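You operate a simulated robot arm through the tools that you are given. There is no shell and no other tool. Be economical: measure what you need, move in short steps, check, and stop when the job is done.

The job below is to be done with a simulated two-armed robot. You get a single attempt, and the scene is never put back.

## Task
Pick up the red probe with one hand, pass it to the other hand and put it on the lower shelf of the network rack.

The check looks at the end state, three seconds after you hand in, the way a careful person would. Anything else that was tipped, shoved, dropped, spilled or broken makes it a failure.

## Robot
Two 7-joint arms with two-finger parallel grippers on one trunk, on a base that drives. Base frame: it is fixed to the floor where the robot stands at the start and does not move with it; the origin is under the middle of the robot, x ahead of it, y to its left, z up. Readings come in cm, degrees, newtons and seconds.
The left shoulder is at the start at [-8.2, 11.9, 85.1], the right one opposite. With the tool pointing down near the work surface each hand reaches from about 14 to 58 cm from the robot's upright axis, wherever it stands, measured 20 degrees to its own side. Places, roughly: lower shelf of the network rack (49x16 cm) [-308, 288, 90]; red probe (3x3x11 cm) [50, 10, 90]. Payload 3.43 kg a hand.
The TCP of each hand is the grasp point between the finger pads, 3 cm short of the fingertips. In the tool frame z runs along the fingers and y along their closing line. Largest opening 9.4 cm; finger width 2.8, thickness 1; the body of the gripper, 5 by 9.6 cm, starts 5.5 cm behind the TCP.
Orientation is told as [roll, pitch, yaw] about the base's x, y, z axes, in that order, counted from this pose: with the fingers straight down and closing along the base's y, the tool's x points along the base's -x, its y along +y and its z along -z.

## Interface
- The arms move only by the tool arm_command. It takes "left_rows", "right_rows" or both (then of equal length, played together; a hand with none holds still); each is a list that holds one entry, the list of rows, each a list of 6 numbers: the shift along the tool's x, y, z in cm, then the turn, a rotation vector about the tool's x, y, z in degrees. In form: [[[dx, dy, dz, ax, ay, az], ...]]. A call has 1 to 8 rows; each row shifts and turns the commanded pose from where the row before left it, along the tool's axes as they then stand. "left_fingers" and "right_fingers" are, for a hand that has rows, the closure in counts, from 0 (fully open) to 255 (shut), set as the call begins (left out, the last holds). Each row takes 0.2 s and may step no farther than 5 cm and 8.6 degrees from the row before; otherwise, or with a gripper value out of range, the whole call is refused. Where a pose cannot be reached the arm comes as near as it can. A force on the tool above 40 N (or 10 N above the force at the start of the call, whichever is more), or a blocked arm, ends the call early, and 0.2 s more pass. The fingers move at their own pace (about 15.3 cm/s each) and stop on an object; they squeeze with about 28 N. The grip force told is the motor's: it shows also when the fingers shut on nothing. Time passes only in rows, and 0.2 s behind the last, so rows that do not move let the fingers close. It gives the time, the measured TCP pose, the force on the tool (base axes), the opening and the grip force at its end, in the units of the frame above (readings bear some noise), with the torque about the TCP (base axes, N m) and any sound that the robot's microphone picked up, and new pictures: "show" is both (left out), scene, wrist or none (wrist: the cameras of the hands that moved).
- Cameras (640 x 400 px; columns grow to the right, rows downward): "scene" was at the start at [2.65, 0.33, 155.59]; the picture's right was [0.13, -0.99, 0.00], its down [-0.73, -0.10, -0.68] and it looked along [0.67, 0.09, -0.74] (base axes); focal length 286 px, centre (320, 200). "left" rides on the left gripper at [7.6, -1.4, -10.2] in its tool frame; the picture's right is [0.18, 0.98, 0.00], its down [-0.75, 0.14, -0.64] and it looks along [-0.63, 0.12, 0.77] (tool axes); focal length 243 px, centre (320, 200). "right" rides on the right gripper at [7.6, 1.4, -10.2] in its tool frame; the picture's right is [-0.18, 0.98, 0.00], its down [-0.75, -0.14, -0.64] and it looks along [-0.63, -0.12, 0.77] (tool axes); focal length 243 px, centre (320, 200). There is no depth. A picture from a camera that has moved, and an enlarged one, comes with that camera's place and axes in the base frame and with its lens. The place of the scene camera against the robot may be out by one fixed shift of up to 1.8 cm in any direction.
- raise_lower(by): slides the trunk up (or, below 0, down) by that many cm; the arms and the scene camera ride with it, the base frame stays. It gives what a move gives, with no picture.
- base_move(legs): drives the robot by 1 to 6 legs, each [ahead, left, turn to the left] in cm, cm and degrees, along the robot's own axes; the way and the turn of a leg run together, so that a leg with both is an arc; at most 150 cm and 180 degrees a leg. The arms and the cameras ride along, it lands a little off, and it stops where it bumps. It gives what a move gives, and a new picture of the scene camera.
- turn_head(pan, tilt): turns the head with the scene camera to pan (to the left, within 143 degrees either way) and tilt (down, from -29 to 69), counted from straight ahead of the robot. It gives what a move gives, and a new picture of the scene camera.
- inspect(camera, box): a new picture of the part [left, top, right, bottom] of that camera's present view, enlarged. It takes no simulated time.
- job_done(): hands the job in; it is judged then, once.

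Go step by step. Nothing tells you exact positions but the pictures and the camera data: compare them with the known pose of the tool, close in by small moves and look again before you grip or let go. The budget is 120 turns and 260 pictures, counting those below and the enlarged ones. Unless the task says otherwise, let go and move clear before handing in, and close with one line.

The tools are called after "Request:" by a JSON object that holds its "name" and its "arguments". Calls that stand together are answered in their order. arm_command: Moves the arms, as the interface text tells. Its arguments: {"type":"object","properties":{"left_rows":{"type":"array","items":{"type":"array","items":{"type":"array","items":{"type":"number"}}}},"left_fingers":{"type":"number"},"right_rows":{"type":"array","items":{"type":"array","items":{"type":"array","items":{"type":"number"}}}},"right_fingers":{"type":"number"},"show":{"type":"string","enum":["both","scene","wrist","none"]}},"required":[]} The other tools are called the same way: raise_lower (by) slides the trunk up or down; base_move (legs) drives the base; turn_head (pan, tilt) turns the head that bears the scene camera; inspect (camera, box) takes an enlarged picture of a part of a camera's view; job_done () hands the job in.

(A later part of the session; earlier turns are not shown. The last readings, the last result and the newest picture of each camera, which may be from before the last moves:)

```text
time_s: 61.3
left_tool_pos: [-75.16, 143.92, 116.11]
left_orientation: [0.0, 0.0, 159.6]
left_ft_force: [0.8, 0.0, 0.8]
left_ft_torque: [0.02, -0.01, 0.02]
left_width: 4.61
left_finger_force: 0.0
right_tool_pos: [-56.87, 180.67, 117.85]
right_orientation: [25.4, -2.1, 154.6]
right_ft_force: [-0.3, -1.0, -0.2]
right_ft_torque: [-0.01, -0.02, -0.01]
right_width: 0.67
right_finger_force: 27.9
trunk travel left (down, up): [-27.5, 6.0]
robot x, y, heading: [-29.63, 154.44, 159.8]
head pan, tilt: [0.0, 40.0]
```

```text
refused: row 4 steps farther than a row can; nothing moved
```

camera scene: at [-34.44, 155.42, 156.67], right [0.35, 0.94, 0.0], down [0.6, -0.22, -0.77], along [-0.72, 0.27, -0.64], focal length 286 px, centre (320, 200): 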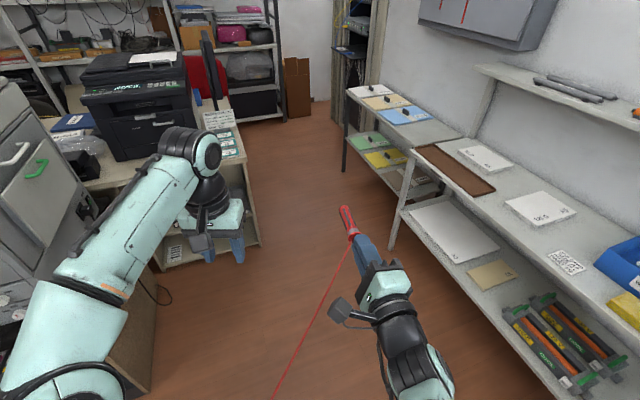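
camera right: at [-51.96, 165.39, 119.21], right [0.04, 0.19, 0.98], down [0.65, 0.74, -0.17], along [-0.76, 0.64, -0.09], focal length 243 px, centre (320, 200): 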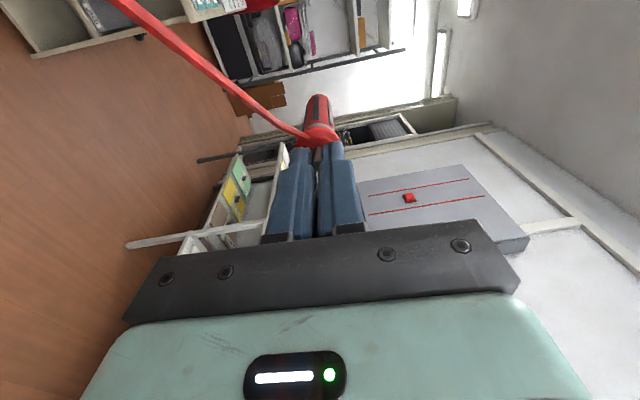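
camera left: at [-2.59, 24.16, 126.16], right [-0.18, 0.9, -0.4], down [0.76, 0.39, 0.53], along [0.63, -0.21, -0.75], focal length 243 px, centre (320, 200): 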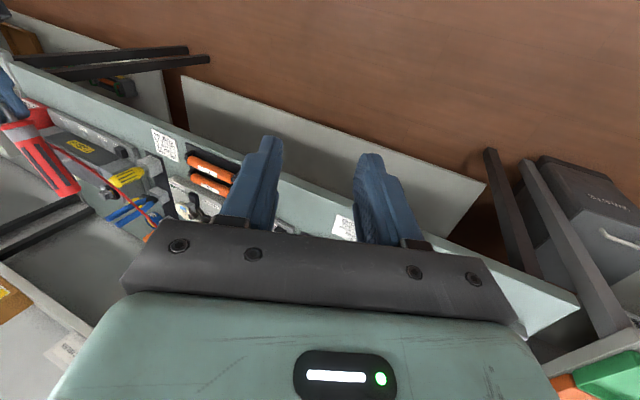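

The combined turn was too large for one row; I'll split it.

Request:
{"name": "arm_command", "arguments": {"right_rows": [[[0, 0, 0, 8.2, 0, 0], [0, 0, 0, 8.2, 0, 0], [0, 0, 0, 8.2, 0, 0], [0, 0, 0, 0, 0, -5], [0, 0, 0, 0, -8.2, 0], [0, 0, 0, 0, -8.2, 0], [0, 0, 0, 0, -8.2, 0], [0, 0, 0, 0, -8.2, 0]]]}}

Request:
{"name": "arm_command", "arguments": {"right_rows": [[[0, 0, 0, 0, -8.2, 0], [0, 0, 0, 0, -8.2, 0], [0, 0, 0, 0, -8.2, 0], [0, 0, 0, 0, -8.2, 0], [0, 0, 0, 0, 0, 0]]]}}

```text
time_s: 63.1
left_tool_pos: [-75.16, 144.0, 116.18]
left_orientation: [0.0, 0.1, 159.6]
left_ft_force: [0.8, -0.4, -0.3]
left_ft_torque: [-0.01, 0.0, 0.01]
left_width: 4.61
left_finger_force: 0.0
right_tool_pos: [-56.86, 180.62, 117.86]
right_orientation: [0.9, -35.2, 159.2]
right_ft_force: [-1.1, 0.4, -1.2]
right_ft_torque: [-0.01, 0.02, 0.02]
right_width: 0.69
right_finger_force: 28.7
trunk travel left (down, up): [-27.5, 6.0]
robot x, y, heading: [-29.7, 154.56, 159.7]
head pan, tilt: [0.0, 40.0]
camera scene: at [-34.37, 155.4, 156.67], right [0.35, 0.94, 0.0], down [0.6, -0.22, -0.77], along [-0.72, 0.27, -0.64], focal length 286 px, centre (320, 200)
camera right: at [-45.94, 175.09, 121.99], right [-0.48, -0.87, 0.12], down [-0.18, 0.23, 0.96], along [-0.86, 0.44, -0.26], focal length 243 px, centre (320, 200)
```

scene: 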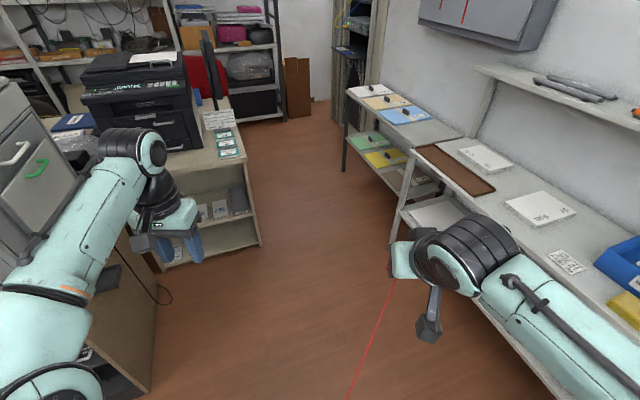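
right: 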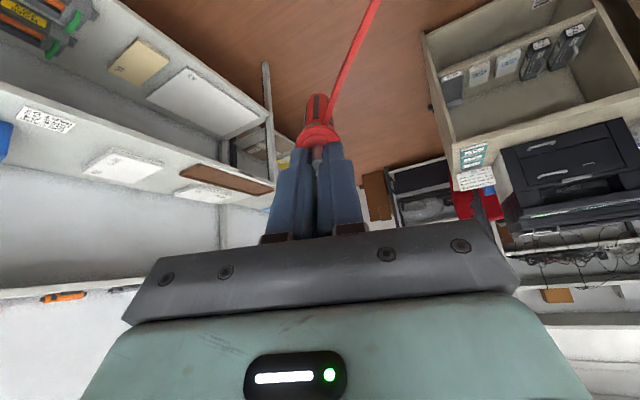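

```text
time_s: 64.3
left_tool_pos: [-75.16, 144.09, 116.07]
left_orientation: [0.1, 0.1, 159.6]
left_ft_force: [0.4, -0.8, -0.6]
left_ft_torque: [-0.05, -0.01, 0.01]
left_width: 4.59
left_finger_force: 0.0
right_tool_pos: [-56.76, 180.8, 117.54]
right_orientation: [2.0, -67.8, 157.9]
right_ft_force: [-0.3, -0.8, -0.4]
right_ft_torque: [0.01, 0.0, 0.03]
right_width: 0.68
right_finger_force: 28.0
trunk travel left (down, up): [-27.5, 6.0]
robot x, y, heading: [-29.77, 154.47, 159.6]
head pan, tilt: [0.0, 40.0]
camera scene: at [-34.45, 155.49, 156.67], right [0.35, 0.94, 0.0], down [0.6, -0.22, -0.77], along [-0.72, 0.27, -0.64], focal length 286 px, centre (320, 200)
camera right: at [-45.73, 174.97, 114.62], right [-0.4, -0.9, 0.18], down [0.34, 0.04, 0.94], along [-0.85, 0.44, 0.29], focal length 243 px, centre (320, 200)
```

scene: 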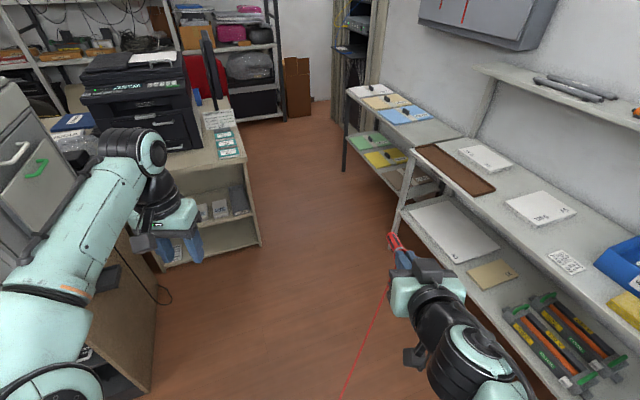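
right: 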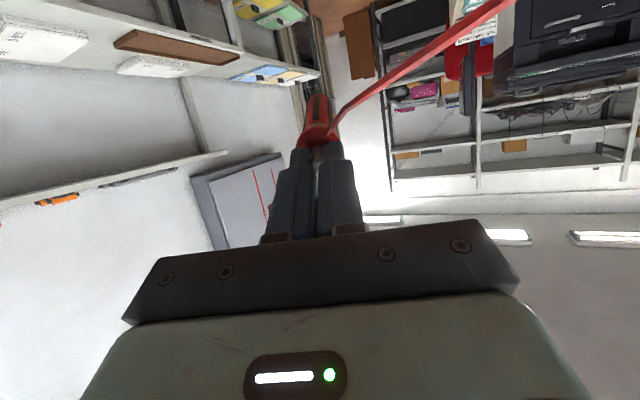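

The right hand now points forward with the probe steady. Extend both arms forward slightly for slimmer elbows, then drive.

Request:
{"name": "arm_command", "arguments": {"left_rows": [[[-2, -3, 0, 0, 0, 0], [-2, -3, 0, 0, 0, 0], [-2, -3, 0, 0, 0, 0], [-2, -2, 0, 0, 0, 0]]], "right_rows": [[[-0.9, 0, 2.3, 0, 0, 0], [-0.9, 0, 2.3, 0, 0, 0], [-0.9, 0, 2.3, 0, 0, 0], [-0.9, 0, 2.3, 0, 0, 0]]], "show": "none"}}

Request:
{"name": "base_move", "arguments": {"legs": [[0, 0, -4], [110, 0, 0]]}}

```text
time_s: 65.3
left_tool_pos: [-77.28, 152.14, 116.16]
left_orientation: [0.0, 0.0, 159.6]
left_ft_force: [0.5, -0.5, 0.0]
left_ft_torque: [0.01, -0.02, 0.02]
left_width: 4.59
left_finger_force: 0.0
left hand out of reach, approached as far as the arm can: row 3, 4
right_tool_pos: [-65.95, 183.96, 117.69]
right_orientation: [1.9, -67.8, 157.9]
right_ft_force: [-0.7, 0.9, -0.7]
right_ft_torque: [0.0, -0.01, -0.02]
right_width: 0.67
right_finger_force: 27.9
trunk travel left (down, up): [-27.5, 6.0]
robot x, y, heading: [-29.84, 154.6, 159.7]
head pan, tilt: [0.0, 40.0]
```

```text
time_s: 71.5
left_tool_pos: [-178.21, 203.02, 116.22]
left_orientation: [0.0, -0.1, 154.4]
left_ft_force: [0.8, 0.5, 0.0]
left_ft_torque: [0.01, 0.02, -0.03]
left_width: 4.58
left_finger_force: 0.1
right_tool_pos: [-164.0, 233.85, 117.66]
right_orientation: [2.0, -67.8, 152.8]
right_ft_force: [0.2, -0.3, -0.3]
right_ft_torque: [0.0, 0.02, 0.03]
right_width: 0.69
right_finger_force: 27.9
trunk travel left (down, up): [-27.5, 6.0]
robot x, y, heading: [-130.3, 201.5, 154.4]
head pan, tilt: [0.0, 40.0]
camera scene: at [-135.17, 202.6, 156.67], right [0.43, 0.9, 0.0], down [0.58, -0.28, -0.77], along [-0.69, 0.33, -0.64], focal length 286 px, centre (320, 200)
```

scene: 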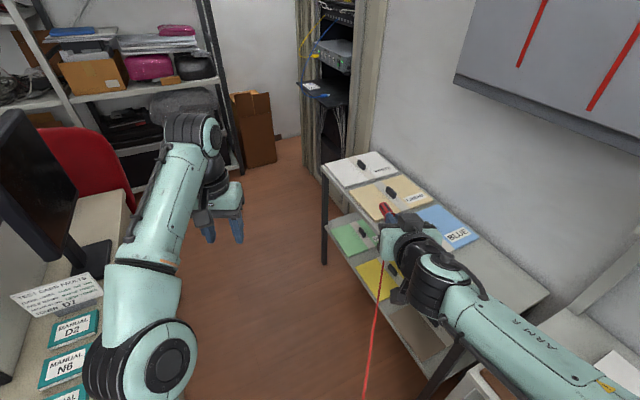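

Good progress. Turn left to heading 180 and look before continuing down the passage.

Request:
{"name": "base_move", "arguments": {"legs": [[0, 0, 25.5]]}}

Request:
{"name": "turn_head", "arguments": {"pan": 0, "tilt": 62}}

```text
time_s: 73.2
left_tool_pos: [-174.25, 182.45, 116.22]
left_orientation: [0.0, 0.0, 179.9]
left_ft_force: [-0.1, 0.4, 0.5]
left_ft_torque: [0.03, 0.04, 0.0]
left_width: 4.61
left_finger_force: 0.1
right_tool_pos: [-174.62, 216.43, 117.72]
right_orientation: [2.0, -67.8, 178.1]
right_ft_force: [0.6, -0.1, 0.2]
right_ft_torque: [-0.01, -0.01, -0.01]
right_width: 0.68
right_finger_force: 28.6
trunk travel left (down, up): [-27.5, 6.0]
robot x, y, heading: [-130.59, 201.38, 179.9]
head pan, tilt: [0.0, 40.0]
camera scene: at [-135.56, 200.83, 156.67], right [0.0, 1.0, 0.0], down [0.64, 0.0, -0.77], along [-0.77, 0.0, -0.64], focal length 286 px, centre (320, 200)
```

scene: 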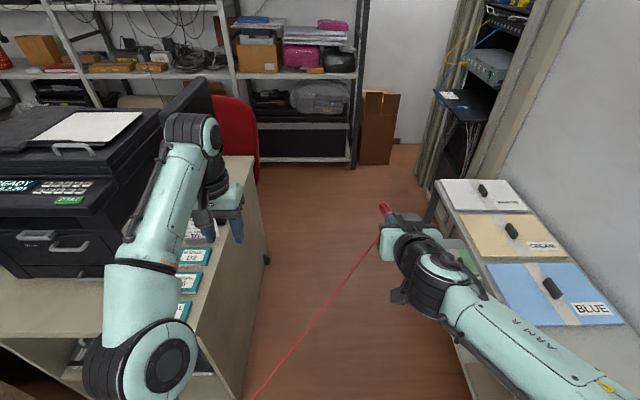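

```text
time_s: 74.0
left_tool_pos: [-174.19, 182.46, 116.33]
left_orientation: [0.0, 0.1, 179.9]
left_ft_force: [0.2, 0.3, 0.6]
left_ft_torque: [0.05, 0.0, 0.02]
left_width: 4.62
left_finger_force: 0.1
right_tool_pos: [-174.59, 216.42, 117.67]
right_orientation: [2.0, -67.8, 178.2]
right_ft_force: [0.6, -0.1, -1.2]
right_ft_torque: [-0.04, -0.02, 0.03]
right_width: 0.68
right_finger_force: 28.0
trunk travel left (down, up): [-27.5, 6.0]
robot x, y, heading: [-130.66, 201.49, 180.0]
head pan, tilt: [0.0, 62.0]
camera scene: at [-133.49, 200.83, 153.77], right [0.0, 1.0, 0.0], down [0.88, 0.0, -0.47], along [-0.47, 0.0, -0.88], focal length 286 px, centre (320, 200)
```

scene: 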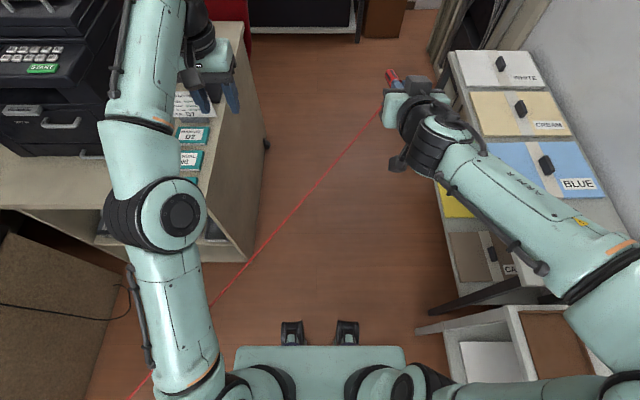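

The passage is clear (desk edge y≈163, table edge y≈244). The right elbow slightly overhangs the table, so I'll raise the trunk 5 cm, then drive through.

Request:
{"name": "raise_lower", "arguments": {"by": 5.5}}

Request:
{"name": "base_move", "arguments": {"legs": [[85, 0, 0]]}}

```text
time_s: 75.0
left_tool_pos: [-174.18, 182.36, 121.71]
left_orientation: [0.2, 0.0, 180.0]
left_ft_force: [1.0, 1.3, -0.4]
left_ft_torque: [0.0, 0.02, -0.02]
left_width: 4.59
left_finger_force: 0.1
right_tool_pos: [-174.52, 216.38, 123.07]
right_orientation: [2.1, -67.8, 178.3]
right_ft_force: [0.5, -0.9, -0.2]
right_ft_torque: [0.0, 0.01, 0.0]
right_width: 0.67
right_finger_force: 27.4
trunk travel left (down, up): [-33.0, 0.5]
robot x, y, heading: [-130.24, 201.42, 179.9]
head pan, tilt: [0.0, 62.0]
```

```text
time_s: 79.6
left_tool_pos: [-260.86, 181.85, 121.81]
left_orientation: [-0.1, 0.1, -179.6]
left_ft_force: [-0.4, -0.4, -0.4]
left_ft_torque: [-0.03, 0.0, 0.01]
left_width: 4.62
left_finger_force: 0.0
right_tool_pos: [-261.47, 215.68, 123.09]
right_orientation: [2.0, -67.8, 178.7]
right_ft_force: [0.6, -0.8, 0.6]
right_ft_torque: [0.0, -0.04, 0.0]
right_width: 0.68
right_finger_force: 27.9
trunk travel left (down, up): [-33.0, 0.5]
robot x, y, heading: [-217.39, 201.41, -179.5]
head pan, tilt: [0.0, 62.0]
camera scene: at [-220.17, 200.51, 159.65], right [-0.01, 1.0, 0.0], down [0.88, 0.01, -0.47], along [-0.47, 0.0, -0.88], focal length 286 px, centre (320, 200)
```

scene: 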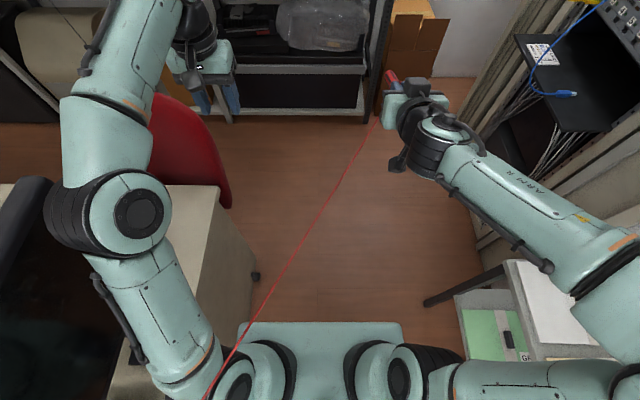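

I can see the rack tray: front edge y≈278, x from -330 to -283, with a paper and a blue cable plug on it. Zoom in.

Request:
{"name": "inspect", "arguments": {"camera": "scene", "box": [480, 0, 640, 160]}}

Request:
{"name": "inspect", "arguments": {"camera": "scene", "box": [0, 80, 260, 300]}}

```text
2.50 times, centred on (560, 80) of scene
camera zoom: at [-220.17, 200.51, 159.65], right [-0.01, 1.0, 0.0], down [0.88, 0.01, -0.47], along [-0.47, 0.0, -0.88], focal length 714 px, centre (-280, 500)
```

zoom: 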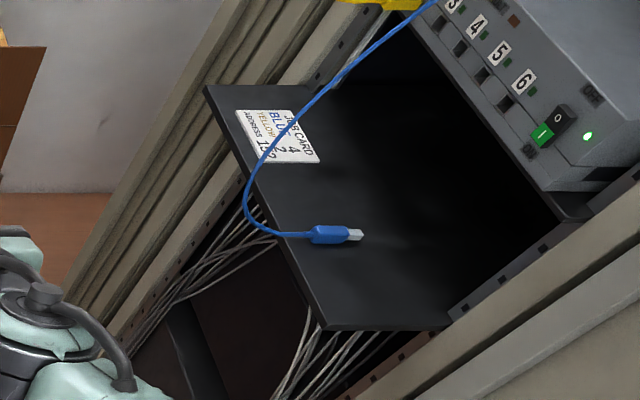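

```text
1.82 times, centred on (130, 190) of scene
camera zoom: at [-220.17, 200.51, 159.65], right [-0.01, 1.0, 0.0], down [0.88, 0.01, -0.47], along [-0.47, 0.0, -0.88], focal length 520 px, centre (666, 218)
```

zoom: 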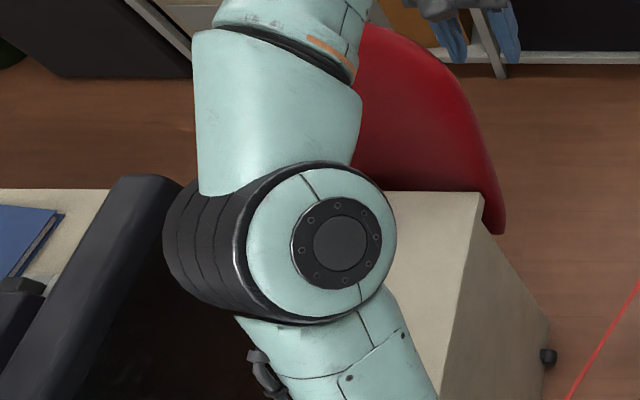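

The left elbow is near the monitor, so I'll sidestep right 7 cm first, then go ahead.

Request:
{"name": "base_move", "arguments": {"legs": [[0, -7, 0], [45, 0, 0]]}}

Request:
{"name": "turn_head", "arguments": {"pan": -60, "tilt": 45}}

```text
time_s: 83.2
left_tool_pos: [-306.12, 189.21, 121.8]
left_orientation: [0.0, 0.0, 179.9]
left_ft_force: [0.0, 0.9, 0.4]
left_ft_torque: [-0.01, 0.0, -0.01]
left_width: 4.62
left_finger_force: 0.1
right_tool_pos: [-306.41, 223.12, 123.12]
right_orientation: [1.9, -67.8, 178.2]
right_ft_force: [0.7, 0.1, -0.8]
right_ft_torque: [0.03, 0.01, -0.03]
right_width: 0.68
right_finger_force: 28.1
trunk travel left (down, up): [-33.0, 0.5]
robot x, y, heading: [-262.87, 207.99, 179.9]
head pan, tilt: [0.0, 62.0]
camera scene: at [-265.27, 207.54, 159.64], right [0.0, 1.0, 0.0], down [0.88, 0.0, -0.47], along [-0.47, 0.0, -0.88], focal length 286 px, centre (320, 200)
```

scene: 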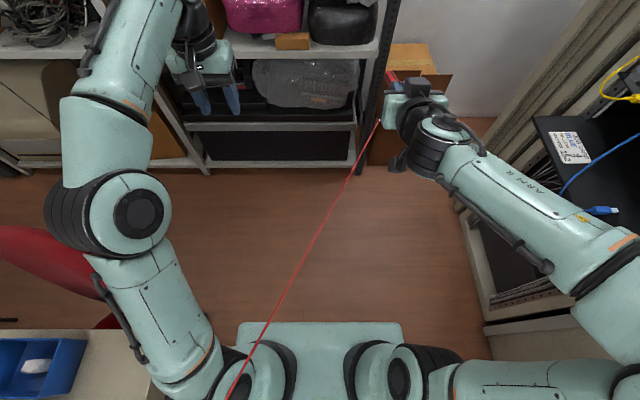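

```text
time_s: 84.5
left_tool_pos: [-306.09, 189.26, 121.7]
left_orientation: [0.1, 0.0, 179.9]
left_ft_force: [0.7, -0.3, 0.0]
left_ft_torque: [-0.02, -0.01, -0.04]
left_width: 4.63
left_finger_force: 0.0
right_tool_pos: [-306.38, 223.2, 123.18]
right_orientation: [1.9, -67.8, 178.2]
right_ft_force: [-1.1, 0.5, -1.3]
right_ft_torque: [0.0, 0.0, 0.0]
right_width: 0.7
right_finger_force: 28.0
trunk travel left (down, up): [-33.0, 0.5]
robot x, y, heading: [-262.56, 208.36, 179.7]
head pan, tilt: [-60.0, 45.0]
camera scene: at [-262.93, 214.57, 161.83], right [0.87, 0.5, 0.0], down [0.35, -0.61, -0.71], along [-0.35, 0.61, -0.71], focal length 286 px, centre (320, 200)
```

scene: 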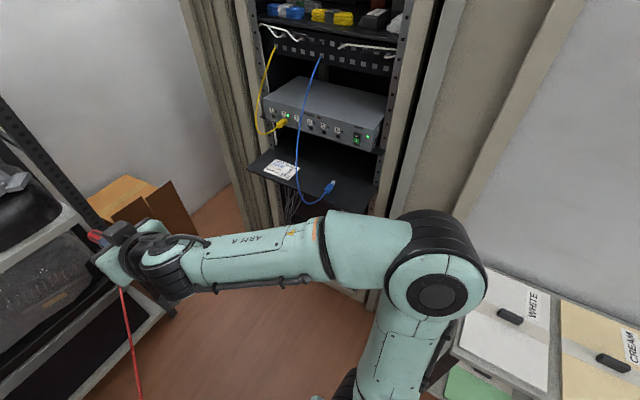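

The tray's right part (x≈-296 to -284) beside the blue plug is free. I'll drive ahead 40 cm and then turn right to face the rack.

Request:
{"name": "base_move", "arguments": {"legs": [[40, 0, 0], [0, 0, -45]]}}

Request:
{"name": "turn_head", "arguments": {"pan": -40, "tilt": 45}}

```text
time_s: 89.0
left_tool_pos: [-346.08, 225.82, 121.76]
left_orientation: [0.1, 0.1, 134.5]
left_ft_force: [-0.6, 0.3, 0.0]
left_ft_torque: [-0.04, 0.03, -0.01]
left_width: 4.59
left_finger_force: 0.1
right_tool_pos: [-322.14, 249.98, 123.19]
right_orientation: [1.9, -67.8, 132.8]
right_ft_force: [0.6, -0.5, -1.1]
right_ft_torque: [0.0, -0.01, 0.01]
right_width: 0.67
right_finger_force: 27.8
trunk travel left (down, up): [-33.0, 0.5]
robot x, y, heading: [-301.65, 208.22, 134.7]
head pan, tilt: [-60.0, 45.0]
camera scene: at [-297.51, 212.15, 161.83], right [0.96, -0.27, 0.0], down [-0.19, -0.68, -0.71], along [0.19, 0.68, -0.71], focal length 286 px, centre (320, 200)
```

scene: 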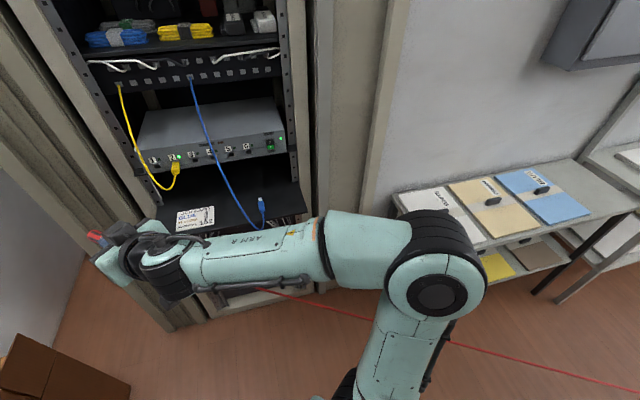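

```text
time_s: 89.9
left_tool_pos: [-346.1, 225.83, 121.78]
left_orientation: [0.0, 0.1, 134.5]
left_ft_force: [-0.5, -0.4, 0.3]
left_ft_torque: [0.01, 0.01, -0.05]
left_width: 4.63
left_finger_force: 0.0
right_tool_pos: [-322.14, 250.03, 123.07]
right_orientation: [1.9, -67.8, 132.7]
right_ft_force: [0.4, -0.5, -0.3]
right_ft_torque: [-0.04, -0.01, 0.0]
right_width: 0.69
right_finger_force: 27.6
trunk travel left (down, up): [-33.0, 0.5]
robot x, y, heading: [-302.04, 208.21, 134.7]
head pan, tilt: [-40.0, 45.0]
camera scene: at [-300.31, 212.42, 161.83], right [1.0, 0.08, 0.0], down [0.06, -0.7, -0.71], along [-0.06, 0.7, -0.71], focal length 286 px, centre (320, 200)
```

scene: 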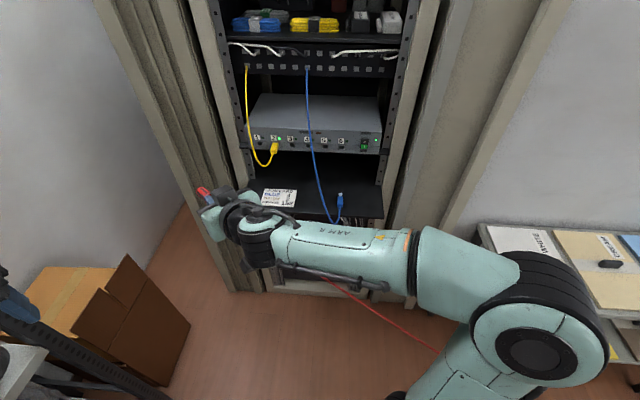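

Continue the turn to face the rack.

Request:
{"name": "base_move", "arguments": {"legs": [[0, 0, -44.5]]}}

Request:
{"name": "turn_head", "arguments": {"pan": 0, "tilt": 50}}

Request:
{"name": "inspect", "arguments": {"camera": "scene", "box": [230, 60, 430, 240]}}

```text
time_s: 92.3
left_tool_pos: [-321.67, 251.33, 121.69]
left_orientation: [0.0, 0.0, 90.7]
left_ft_force: [-0.5, 0.4, 0.5]
left_ft_torque: [0.04, 0.04, -0.03]
left_width: 4.59
left_finger_force: 0.1
right_tool_pos: [-287.75, 252.28, 123.17]
right_orientation: [1.7, -67.8, 88.9]
right_ft_force: [0.1, -0.4, 0.2]
right_ft_torque: [0.0, -0.01, 0.0]
right_width: 0.69
right_finger_force: 28.2
trunk travel left (down, up): [-33.0, 0.5]
robot x, y, heading: [-302.3, 208.63, 90.9]
head pan, tilt: [-40.0, 45.0]
camera scene: at [-297.61, 209.33, 161.83], right [0.77, -0.63, 0.0], down [-0.45, -0.55, -0.71], along [0.45, 0.55, -0.71], focal length 286 px, centre (320, 200)
```

scene: 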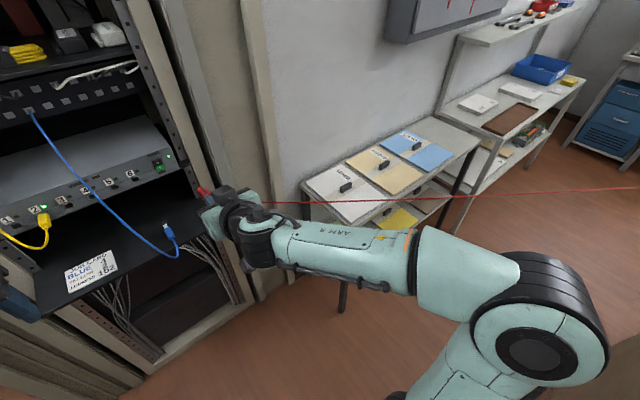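

```text
time_s: 93.4
left_tool_pos: [-321.81, 251.38, 121.79]
left_orientation: [0.1, 0.1, 90.8]
left_ft_force: [0.3, 0.1, -0.3]
left_ft_torque: [0.03, -0.01, 0.01]
left_width: 4.58
left_finger_force: 0.0
right_tool_pos: [-287.68, 252.26, 123.17]
right_orientation: [1.9, -67.8, 89.0]
right_ft_force: [-0.1, 0.7, 0.0]
right_ft_torque: [0.0, -0.04, 0.01]
right_width: 0.68
right_finger_force: 28.0
trunk travel left (down, up): [-33.0, 0.5]
robot x, y, heading: [-301.87, 208.23, 90.7]
head pan, tilt: [0.0, 50.0]
camera scene: at [-302.85, 210.73, 161.14], right [1.0, 0.01, 0.0], down [0.01, -0.77, -0.64], along [-0.01, 0.64, -0.77], focal length 286 px, centre (320, 200)
```

scene: 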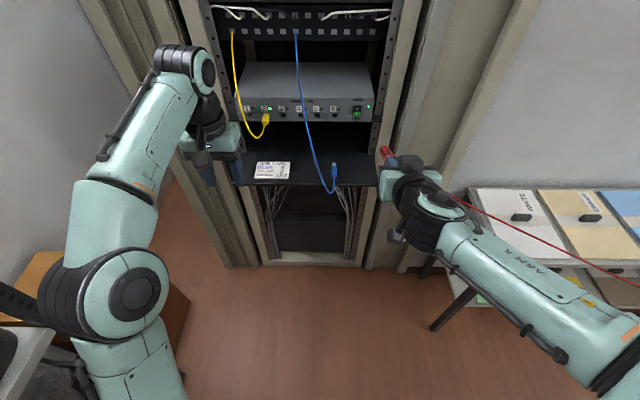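

```text
2.22 times, centred on (330, 150) of scene
camera zoom: at [-302.85, 210.73, 161.14], right [1.0, 0.01, 0.0], down [0.01, -0.77, -0.64], along [-0.01, 0.64, -0.77], focal length 635 px, centre (298, 311)
```

zoom: 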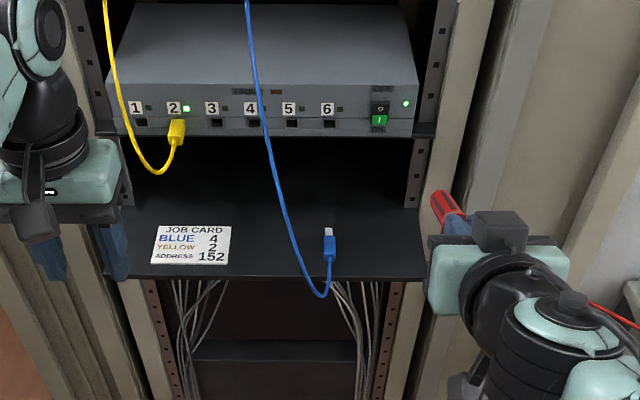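

The tray front edge is at about y=277, z≈90.3; free spot at x≈-290 right of the blue plug. Retract the left hand, then drive closer with a slight shift left.

Request:
{"name": "arm_command", "arguments": {"left_rows": [[[3, 1, -0.5, 0, 0, 0], [3, 1, -0.5, 0, 0, 0], [3, 1, -0.5, 0, 0, 0], [3, 0, -0.5, 0, 0, 0], [2, 0, 0, 0, 0, 0]]], "show": "none"}}

Request:
{"name": "base_move", "arguments": {"legs": [[18, 6, 0]]}}

```text
time_s: 94.6
left_tool_pos: [-324.42, 237.32, 123.79]
left_orientation: [0.1, 0.0, 90.7]
left_ft_force: [0.0, 0.7, -0.3]
left_ft_torque: [0.02, 0.01, 0.03]
left_width: 4.6
left_finger_force: 0.2
right_tool_pos: [-287.78, 252.3, 123.22]
right_orientation: [1.9, -67.8, 88.9]
right_ft_force: [-0.1, 0.0, -0.1]
right_ft_torque: [-0.03, 0.02, 0.01]
right_width: 0.7
right_finger_force: 28.4
trunk travel left (down, up): [-33.0, 0.5]
robot x, y, heading: [-302.35, 208.01, 90.8]
head pan, tilt: [0.0, 50.0]
```

```text
time_s: 96.1
left_tool_pos: [-330.72, 255.6, 123.77]
left_orientation: [0.1, 0.0, 90.9]
left_ft_force: [-0.5, 0.5, 0.2]
left_ft_torque: [0.0, -0.02, 0.0]
left_width: 4.6
left_finger_force: 0.0
right_tool_pos: [-294.0, 270.55, 123.18]
right_orientation: [1.9, -67.9, 89.0]
right_ft_force: [0.2, -0.1, 0.1]
right_ft_torque: [0.0, -0.01, -0.02]
right_width: 0.67
right_finger_force: 28.3
trunk travel left (down, up): [-33.0, 0.5]
robot x, y, heading: [-307.79, 226.97, 90.8]
head pan, tilt: [0.0, 50.0]
camera scene: at [-309.09, 229.0, 161.12], right [1.0, 0.02, 0.0], down [0.01, -0.77, -0.64], along [-0.01, 0.64, -0.77], focal length 286 px, centre (320, 200)
```

scene: 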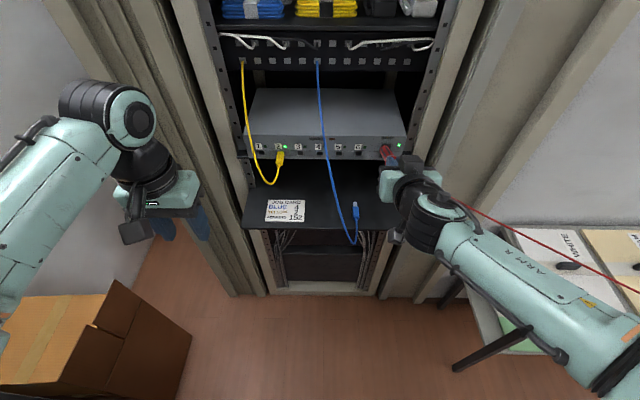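

Now lower the trunk back by 5.5 cm and bring the right hand down toward the tray, with the fingers levelling gradually.

Request:
{"name": "raise_lower", "arguments": {"by": -5.5}}

Request:
{"name": "arm_command", "arguments": {"right_rows": [[[3.1, -0.9, 0.2, 0, 0, 0], [3.1, -0.9, 0.2, 0, 0, 0], [2.8, -0.9, 1.1, 0, 0, 0], [2.8, -0.9, 1.1, 0, 0, 0], [0, 0, 0, 0, -8.2, 0], [0, 0, 0, 0, -8.2, 0], [0, 0, 0, 0, 0, 0]]]}}

```text
time_s: 97.1
left_tool_pos: [-330.72, 255.64, 118.33]
left_orientation: [0.1, 0.0, 90.8]
left_ft_force: [0.1, 0.0, 0.5]
left_ft_torque: [0.01, 0.01, -0.02]
left_width: 4.62
left_finger_force: 0.0
right_tool_pos: [-294.01, 270.48, 117.69]
right_orientation: [1.8, -67.9, 89.1]
right_ft_force: [0.5, -0.1, -0.2]
right_ft_torque: [-0.01, -0.01, 0.03]
right_width: 0.68
right_finger_force: 27.5
trunk travel left (down, up): [-27.5, 6.0]
robot x, y, heading: [-308.47, 226.55, 91.0]
head pan, tilt: [0.0, 50.0]
```

```text
time_s: 98.7
left_tool_pos: [-330.8, 255.79, 118.25]
left_orientation: [0.0, 0.0, 90.8]
left_ft_force: [-0.5, 0.4, -1.0]
left_ft_torque: [-0.01, -0.02, 0.0]
left_width: 4.63
left_finger_force: 0.1
right_tool_pos: [-289.2, 268.13, 109.32]
right_orientation: [-0.9, -83.6, 90.5]
right_ft_force: [0.4, 0.1, -0.8]
right_ft_torque: [-0.01, 0.0, -0.04]
right_width: 0.68
right_finger_force: 28.2
right hand out of reach, approached as far as the arm can: row 6
trunk travel left (down, up): [-27.5, 6.0]
robot x, y, heading: [-307.92, 226.73, 91.1]
head pan, tilt: [0.0, 50.0]
camera scene: at [-309.27, 229.21, 155.25], right [1.0, 0.02, 0.0], down [0.01, -0.77, -0.64], along [-0.01, 0.64, -0.77], focal length 286 px, centre (320, 200)
camera right: at [-290.79, 257.08, 103.12], right [-0.98, 0.03, 0.18], down [0.14, -0.56, 0.82], along [0.12, 0.83, 0.54], focal length 243 px, centre (320, 200)
```

scene: 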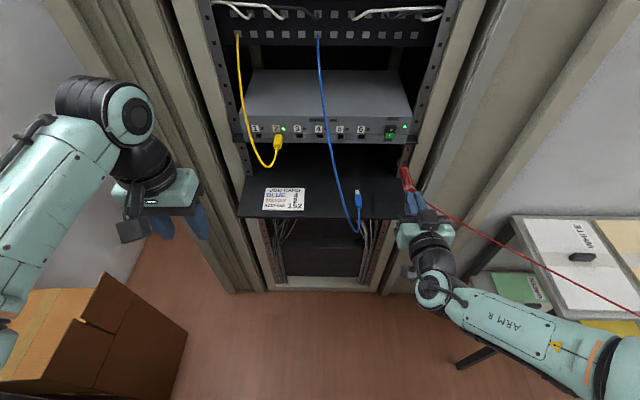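
right: 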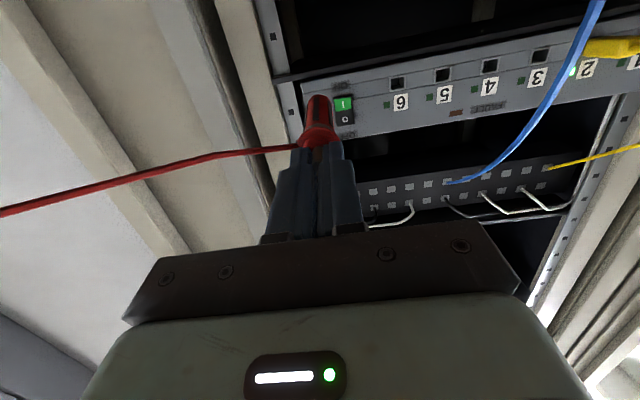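

The hand is level enough (6° nose-down) and over the free spot side. I'll lower the trunk 8 cm, then extend forward beneath the box.

Request:
{"name": "raise_lower", "arguments": {"by": -8}}

Request:
{"name": "arm_command", "arguments": {"right_rows": [[[0, 0.2, 2, 0, 0, 0], [0, 0.2, 2, 0, 0, 0], [0, 0.2, 2, 0, 0, 0], [0, 0, 0, 0, 0, 0]]]}}

Request:
{"name": "inspect", "arguments": {"camera": "scene", "box": [340, 100, 640, 400]}}

```text
time_s: 99.9
left_tool_pos: [-330.69, 255.76, 110.39]
left_orientation: [0.0, -0.1, 90.8]
left_ft_force: [0.4, -1.1, -0.6]
left_ft_torque: [0.03, -0.01, 0.01]
left_width: 4.6
left_finger_force: 0.1
right_tool_pos: [-289.03, 266.76, 99.73]
right_orientation: [-0.4, -81.5, 90.0]
right_ft_force: [0.0, 0.0, -0.8]
right_ft_torque: [0.02, -0.02, 0.03]
right_width: 0.68
right_finger_force: 28.0
trunk travel left (down, up): [-19.5, 14.0]
robot x, y, heading: [-308.1, 226.79, 91.1]
head pan, tilt: [0.0, 50.0]
```

```text
time_s: 100.9
left_tool_pos: [-330.65, 255.59, 110.31]
left_orientation: [0.0, -0.1, 90.8]
left_ft_force: [0.1, -0.2, 0.5]
left_ft_torque: [0.02, 0.01, 0.0]
left_width: 4.63
left_finger_force: 0.2
right_tool_pos: [-289.57, 272.6, 98.82]
right_orientation: [-0.6, -81.5, 90.2]
right_ft_force: [0.6, -0.8, -0.1]
right_ft_torque: [0.03, 0.03, -0.02]
right_width: 0.69
right_finger_force: 28.0
trunk travel left (down, up): [-19.5, 14.0]
robot x, y, heading: [-308.08, 226.29, 90.8]
head pan, tilt: [0.0, 50.0]
camera scene: at [-309.09, 229.29, 147.21], right [1.0, 0.02, 0.0], down [0.01, -0.77, -0.64], along [-0.01, 0.64, -0.77], focal length 286 px, centre (320, 200)
camera right: at [-291.23, 261.36, 92.94], right [-0.98, 0.03, 0.18], down [0.14, -0.52, 0.84], along [0.12, 0.85, 0.51], focal length 243 px, centre (320, 200)
```

scene: 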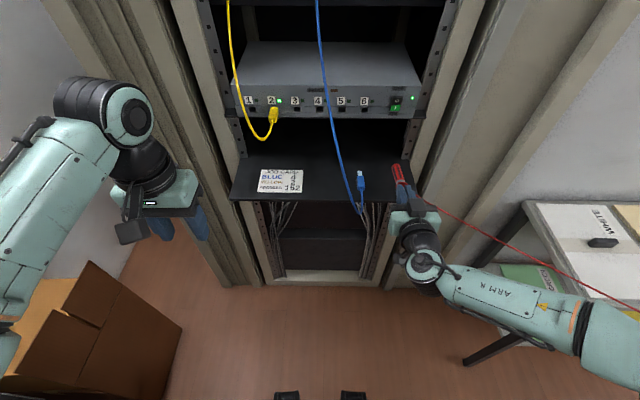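
right: 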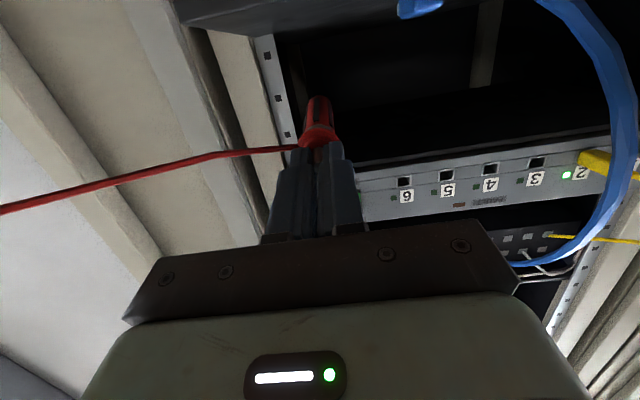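

```text
1.33 times, centred on (490, 250) of scene
camera zoom: at [-309.09, 229.29, 147.21], right [1.0, 0.02, 0.0], down [0.01, -0.77, -0.64], along [-0.01, 0.64, -0.77], focal length 381 px, centre (93, 133)
```

zoom: 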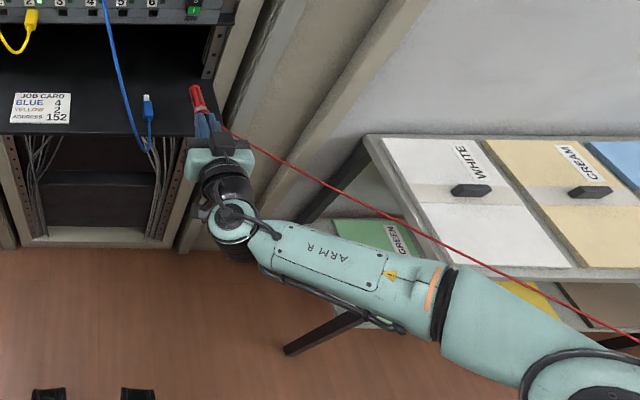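

The forearm runs close in front of the wall table's edge, so before lowering more I'll back the base 8 cm and reach farther with the arm, which tucks the elbow in.

Request:
{"name": "base_move", "arguments": {"legs": [[-8, 0, 0]]}}

Request:
{"name": "arm_command", "arguments": {"right_rows": [[[0, 0, 2, 0, 0, 0], [0, 0, 2, 0, 0, 0], [0, 0, 2, 0, 0, 0], [0, 0, 2, 0, 0, 0], [0, 0, 0, 0, -3, 0], [0, 0, 0, 0, 0, 0]]]}}

Request:
{"name": "turn_head", "arguments": {"pan": -30, "tilt": 55}}

```text
time_s: 101.9
left_tool_pos: [-330.71, 247.37, 110.38]
left_orientation: [-0.1, 0.0, 90.9]
left_ft_force: [0.1, 0.0, 1.0]
left_ft_torque: [0.02, -0.02, 0.02]
left_width: 4.61
left_finger_force: 0.2
right_tool_pos: [-289.63, 264.45, 98.94]
right_orientation: [-0.4, -81.5, 90.2]
right_ft_force: [0.7, -0.2, -0.3]
right_ft_torque: [0.0, -0.01, 0.0]
right_width: 0.68
right_finger_force: 28.1
trunk travel left (down, up): [-19.5, 14.0]
robot x, y, heading: [-307.83, 218.45, 90.8]
head pan, tilt: [0.0, 50.0]
camera scene: at [-308.96, 221.14, 147.21], right [1.0, 0.02, 0.0], down [0.01, -0.77, -0.64], along [-0.01, 0.64, -0.77], focal length 286 px, centre (320, 200)
```

scene: 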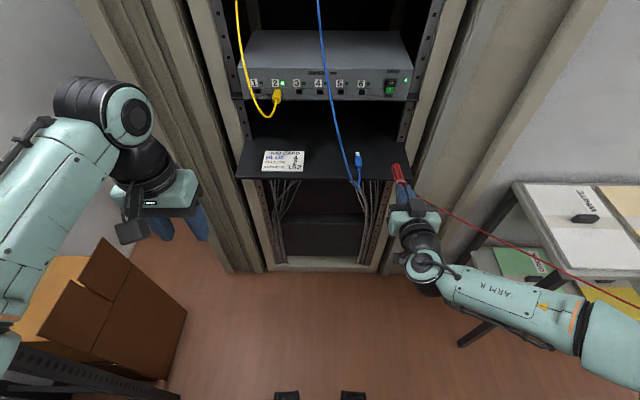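

```text
time_s: 103.3
left_tool_pos: [-330.7, 247.52, 110.29]
left_orientation: [0.0, -0.1, 90.9]
left_ft_force: [0.6, 0.3, -1.4]
left_ft_torque: [0.03, 0.01, 0.0]
left_width: 4.6
left_finger_force: 0.1
right_tool_pos: [-289.58, 272.37, 97.64]
right_orientation: [-0.8, -84.5, 90.5]
right_ft_force: [0.5, -0.6, -0.9]
right_ft_torque: [0.0, 0.01, 0.02]
right_width: 0.7
right_finger_force: 28.2
trunk travel left (down, up): [-19.5, 14.0]
robot x, y, heading: [-307.83, 218.35, 91.1]
head pan, tilt: [0.0, 50.0]
camera scene: at [-308.98, 221.24, 147.21], right [1.0, 0.02, 0.0], down [0.01, -0.77, -0.64], along [-0.01, 0.64, -0.77], focal length 286 px, centre (320, 200)
camera right: at [-291.11, 261.51, 91.21], right [-0.98, 0.02, 0.18], down [0.14, -0.57, 0.81], along [0.12, 0.82, 0.55], focal length 243 px, centre (320, 200)
```

scene: 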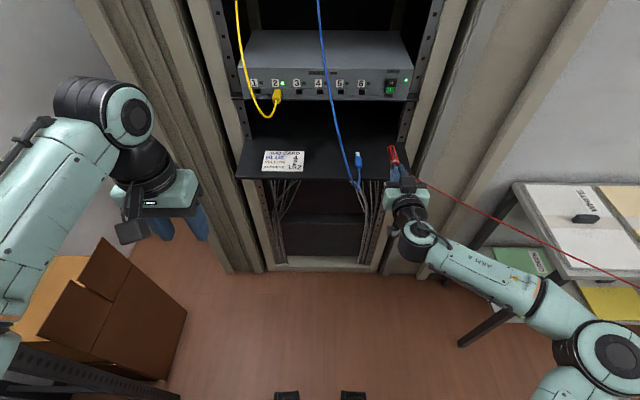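
right: 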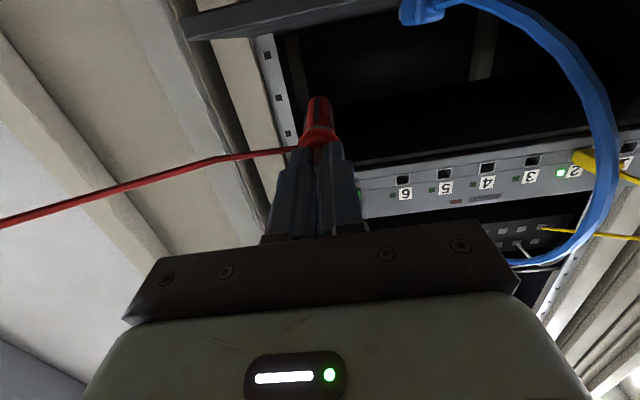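

```text
time_s: 104.3
left_tool_pos: [-330.61, 247.53, 110.32]
left_orientation: [-0.1, -0.1, 90.9]
left_ft_force: [-0.4, 0.4, 0.7]
left_ft_torque: [0.01, 0.0, -0.03]
left_width: 4.55
left_finger_force: 0.0
right_tool_pos: [-289.5, 272.43, 97.63]
right_orientation: [-0.7, -84.5, 90.4]
right_ft_force: [1.3, -0.8, 0.4]
right_ft_torque: [-0.03, -0.02, -0.03]
right_width: 0.67
right_finger_force: 28.3
trunk travel left (down, up): [-19.5, 14.0]
robot x, y, heading: [-308.14, 218.57, 90.7]
head pan, tilt: [-30.0, 55.0]
camera scene: at [-305.34, 219.84, 146.56], right [0.87, -0.49, 0.0], down [-0.4, -0.72, -0.57], along [0.28, 0.5, -0.82], focal length 286 px, centre (320, 200)
```

scene: 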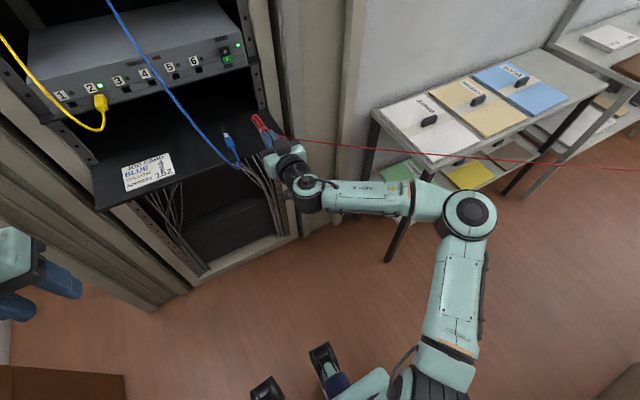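

Elbow is now well clear of the table. Zoom in to measure the probe relative to the tray.

Request:
{"name": "inspect", "arguments": {"camera": "scene", "box": [180, 60, 340, 220]}}

```text
2.50 times, centred on (260, 140) of scene
camera zoom: at [-305.34, 219.84, 146.56], right [0.87, -0.49, 0.0], down [-0.4, -0.72, -0.57], along [0.28, 0.5, -0.82], focal length 714 px, centre (470, 350)
```

zoom: 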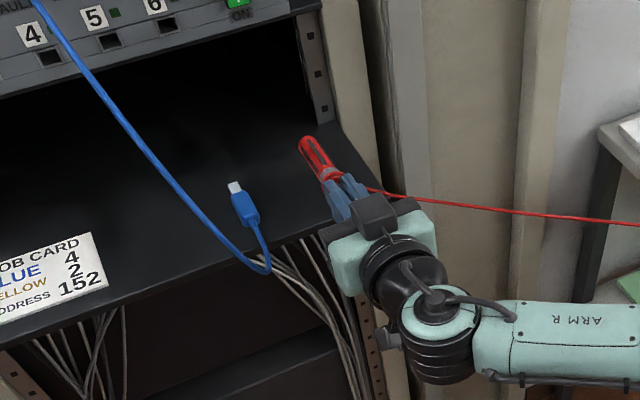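

The probe is over the tray's right part (x≈-290), clear of the blue plug. Advance 7.5 cm and start lowering.

Request:
{"name": "arm_command", "arguments": {"right_rows": [[[0, 0, 2, 0, 0, 0], [0, 0, 2, 0, 0, 0], [0, 0, 2, 0, 0, 0], [0, 0, 1.5, 0, 0, 0], [0.8, 0, 0, 0, 0, 0], [0.8, 0, 0, 0, 0, 0], [0, 0, 0, 0, 0, 0]]]}}

Request:
{"name": "inspect", "arguments": {"camera": "scene", "box": [180, 60, 340, 220]}}

```text
time_s: 105.9
left_tool_pos: [-330.64, 247.55, 110.31]
left_orientation: [-0.1, -0.1, 90.9]
left_ft_force: [-0.1, -0.9, -0.8]
left_ft_torque: [-0.02, 0.02, 0.03]
left_width: 4.59
left_finger_force: 0.0
right_tool_pos: [-289.49, 273.29, 95.87]
right_orientation: [-0.8, -84.5, 90.5]
right_ft_force: [0.1, 0.1, 0.7]
right_ft_torque: [-0.02, -0.05, 0.0]
right_width: 0.64
right_finger_force: 28.1
right hand out of reach, approached as far as the arm can: row 1, 2, 3, 4
trunk travel left (down, up): [-19.5, 14.0]
robot x, y, heading: [-308.28, 218.44, 90.9]
head pan, tilt: [-30.0, 55.0]
camera scene: at [-305.34, 219.84, 146.56], right [0.87, -0.49, 0.0], down [-0.4, -0.72, -0.57], along [0.28, 0.5, -0.82], focal length 286 px, centre (320, 200)
camera right: at [-290.94, 262.27, 89.47], right [-0.98, 0.02, 0.18], down [0.14, -0.57, 0.81], along [0.12, 0.82, 0.55], focal length 243 px, centre (320, 200)
```

scene: 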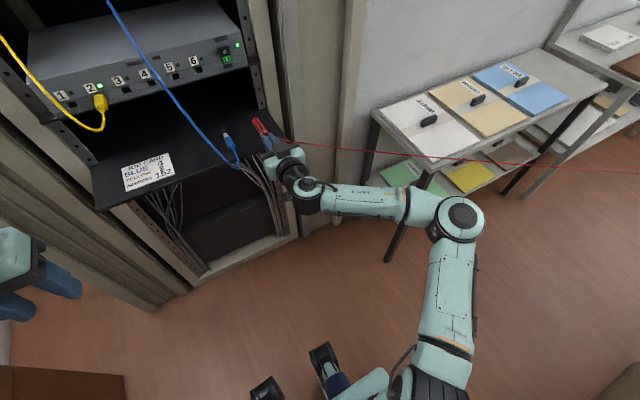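
right: 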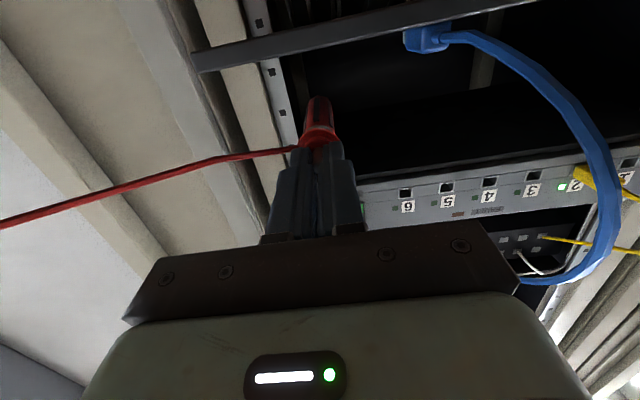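

```text
2.50 times, centred on (260, 140) of scene
camera zoom: at [-305.34, 219.84, 146.56], right [0.87, -0.49, 0.0], down [-0.4, -0.72, -0.57], along [0.28, 0.5, -0.82], focal length 714 px, centre (470, 350)
```

zoom: 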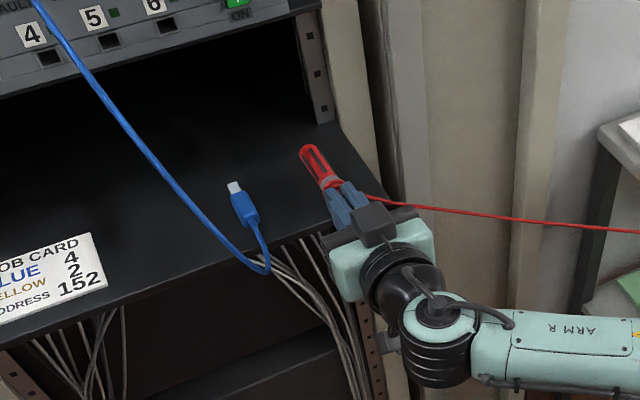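

The arm is at reach limit, so I'll use the base for the last 6.5 cm.

Request:
{"name": "base_move", "arguments": {"legs": [[6.5, 0, 0]]}}

Request:
{"name": "inspect", "arguments": {"camera": "scene", "box": [180, 60, 340, 220]}}

```text
time_s: 106.9
left_tool_pos: [-330.68, 254.2, 110.29]
left_orientation: [0.0, 0.0, 90.7]
left_ft_force: [-0.2, 0.7, -0.6]
left_ft_torque: [-0.04, 0.02, 0.01]
left_width: 4.62
left_finger_force: 0.1
right_tool_pos: [-289.42, 279.78, 96.04]
right_orientation: [-0.7, -84.3, 90.1]
right_ft_force: [0.5, 0.5, 0.0]
right_ft_torque: [-0.02, 0.01, 0.0]
right_width: 0.67
right_finger_force: 28.3
trunk travel left (down, up): [-19.5, 14.0]
robot x, y, heading: [-308.48, 224.68, 91.0]
head pan, tilt: [-30.0, 55.0]
camera scene: at [-305.43, 226.43, 146.56], right [0.87, -0.49, 0.0], down [-0.4, -0.72, -0.57], along [0.28, 0.5, -0.82], focal length 286 px, centre (320, 200)
```

scene: 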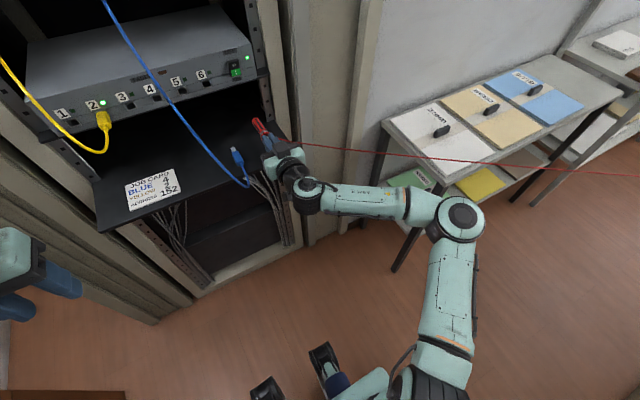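

```text
2.50 times, centred on (260, 140) of scene
camera zoom: at [-305.43, 226.43, 146.56], right [0.87, -0.49, 0.0], down [-0.4, -0.72, -0.57], along [0.28, 0.5, -0.82], focal length 714 px, centre (470, 350)
```

zoom: 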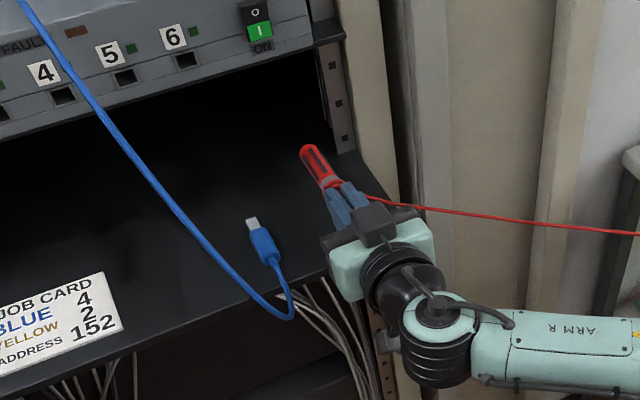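

Flange at y≈283, tray edge ≈276.2; I'll back 0.7 cm for palm clearance and lower toward the tray in small steps.

Request:
{"name": "arm_command", "arguments": {"right_rows": [[[0.7, 0, -0.5, 0, 0, 0], [0.7, 0, 0, 0, 0, 0], [0.7, 0, 0, 0, 0, 0], [0.6, 0, 0, 0, 0, 0], [0, 0, 0, 0, 0, 0]]], "show": "wrist"}}

Request:
{"name": "inspect", "arguments": {"camera": "scene", "box": [180, 60, 340, 220]}}

```text
time_s: 108.1
left_tool_pos: [-330.6, 254.1, 110.43]
left_orientation: [0.0, -0.1, 90.8]
left_ft_force: [0.4, -1.2, 0.3]
left_ft_torque: [0.02, 0.02, -0.03]
left_width: 4.62
left_finger_force: 0.0
right_tool_pos: [-289.28, 279.45, 95.38]
right_orientation: [-0.6, -84.3, 90.0]
right_ft_force: [0.6, -0.6, -0.1]
right_ft_torque: [-0.01, 0.01, 0.03]
right_width: 0.67
right_finger_force: 28.2
right hand out of reach, approached as far as the arm can: row 1, 2, 3
trunk travel left (down, up): [-19.5, 14.0]
robot x, y, heading: [-308.34, 224.95, 90.9]
head pan, tilt: [-30.0, 55.0]
camera right: at [-290.89, 268.55, 88.98], right [-0.98, 0.03, 0.18], down [0.14, -0.56, 0.81], along [0.12, 0.82, 0.55], focal length 243 px, centre (320, 200)
```

right: 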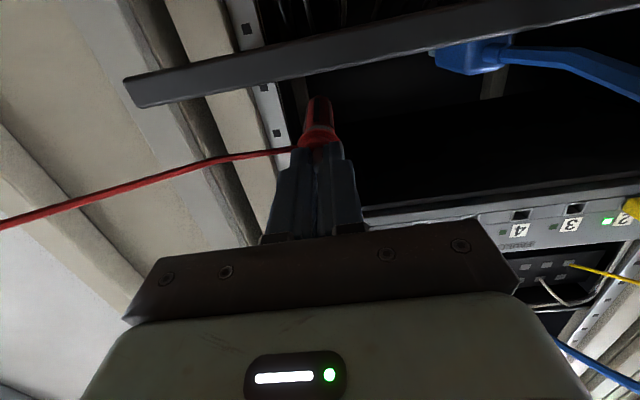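

```text
2.50 times, centred on (260, 140) of scene
camera zoom: at [-305.43, 226.31, 146.56], right [0.87, -0.49, 0.0], down [-0.4, -0.72, -0.57], along [0.28, 0.5, -0.82], focal length 714 px, centre (470, 350)
```

zoom: 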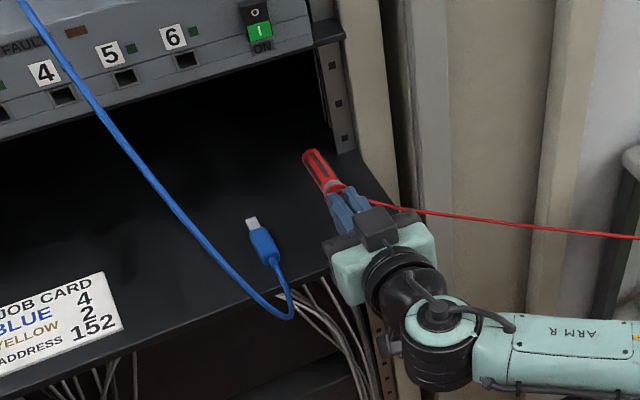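

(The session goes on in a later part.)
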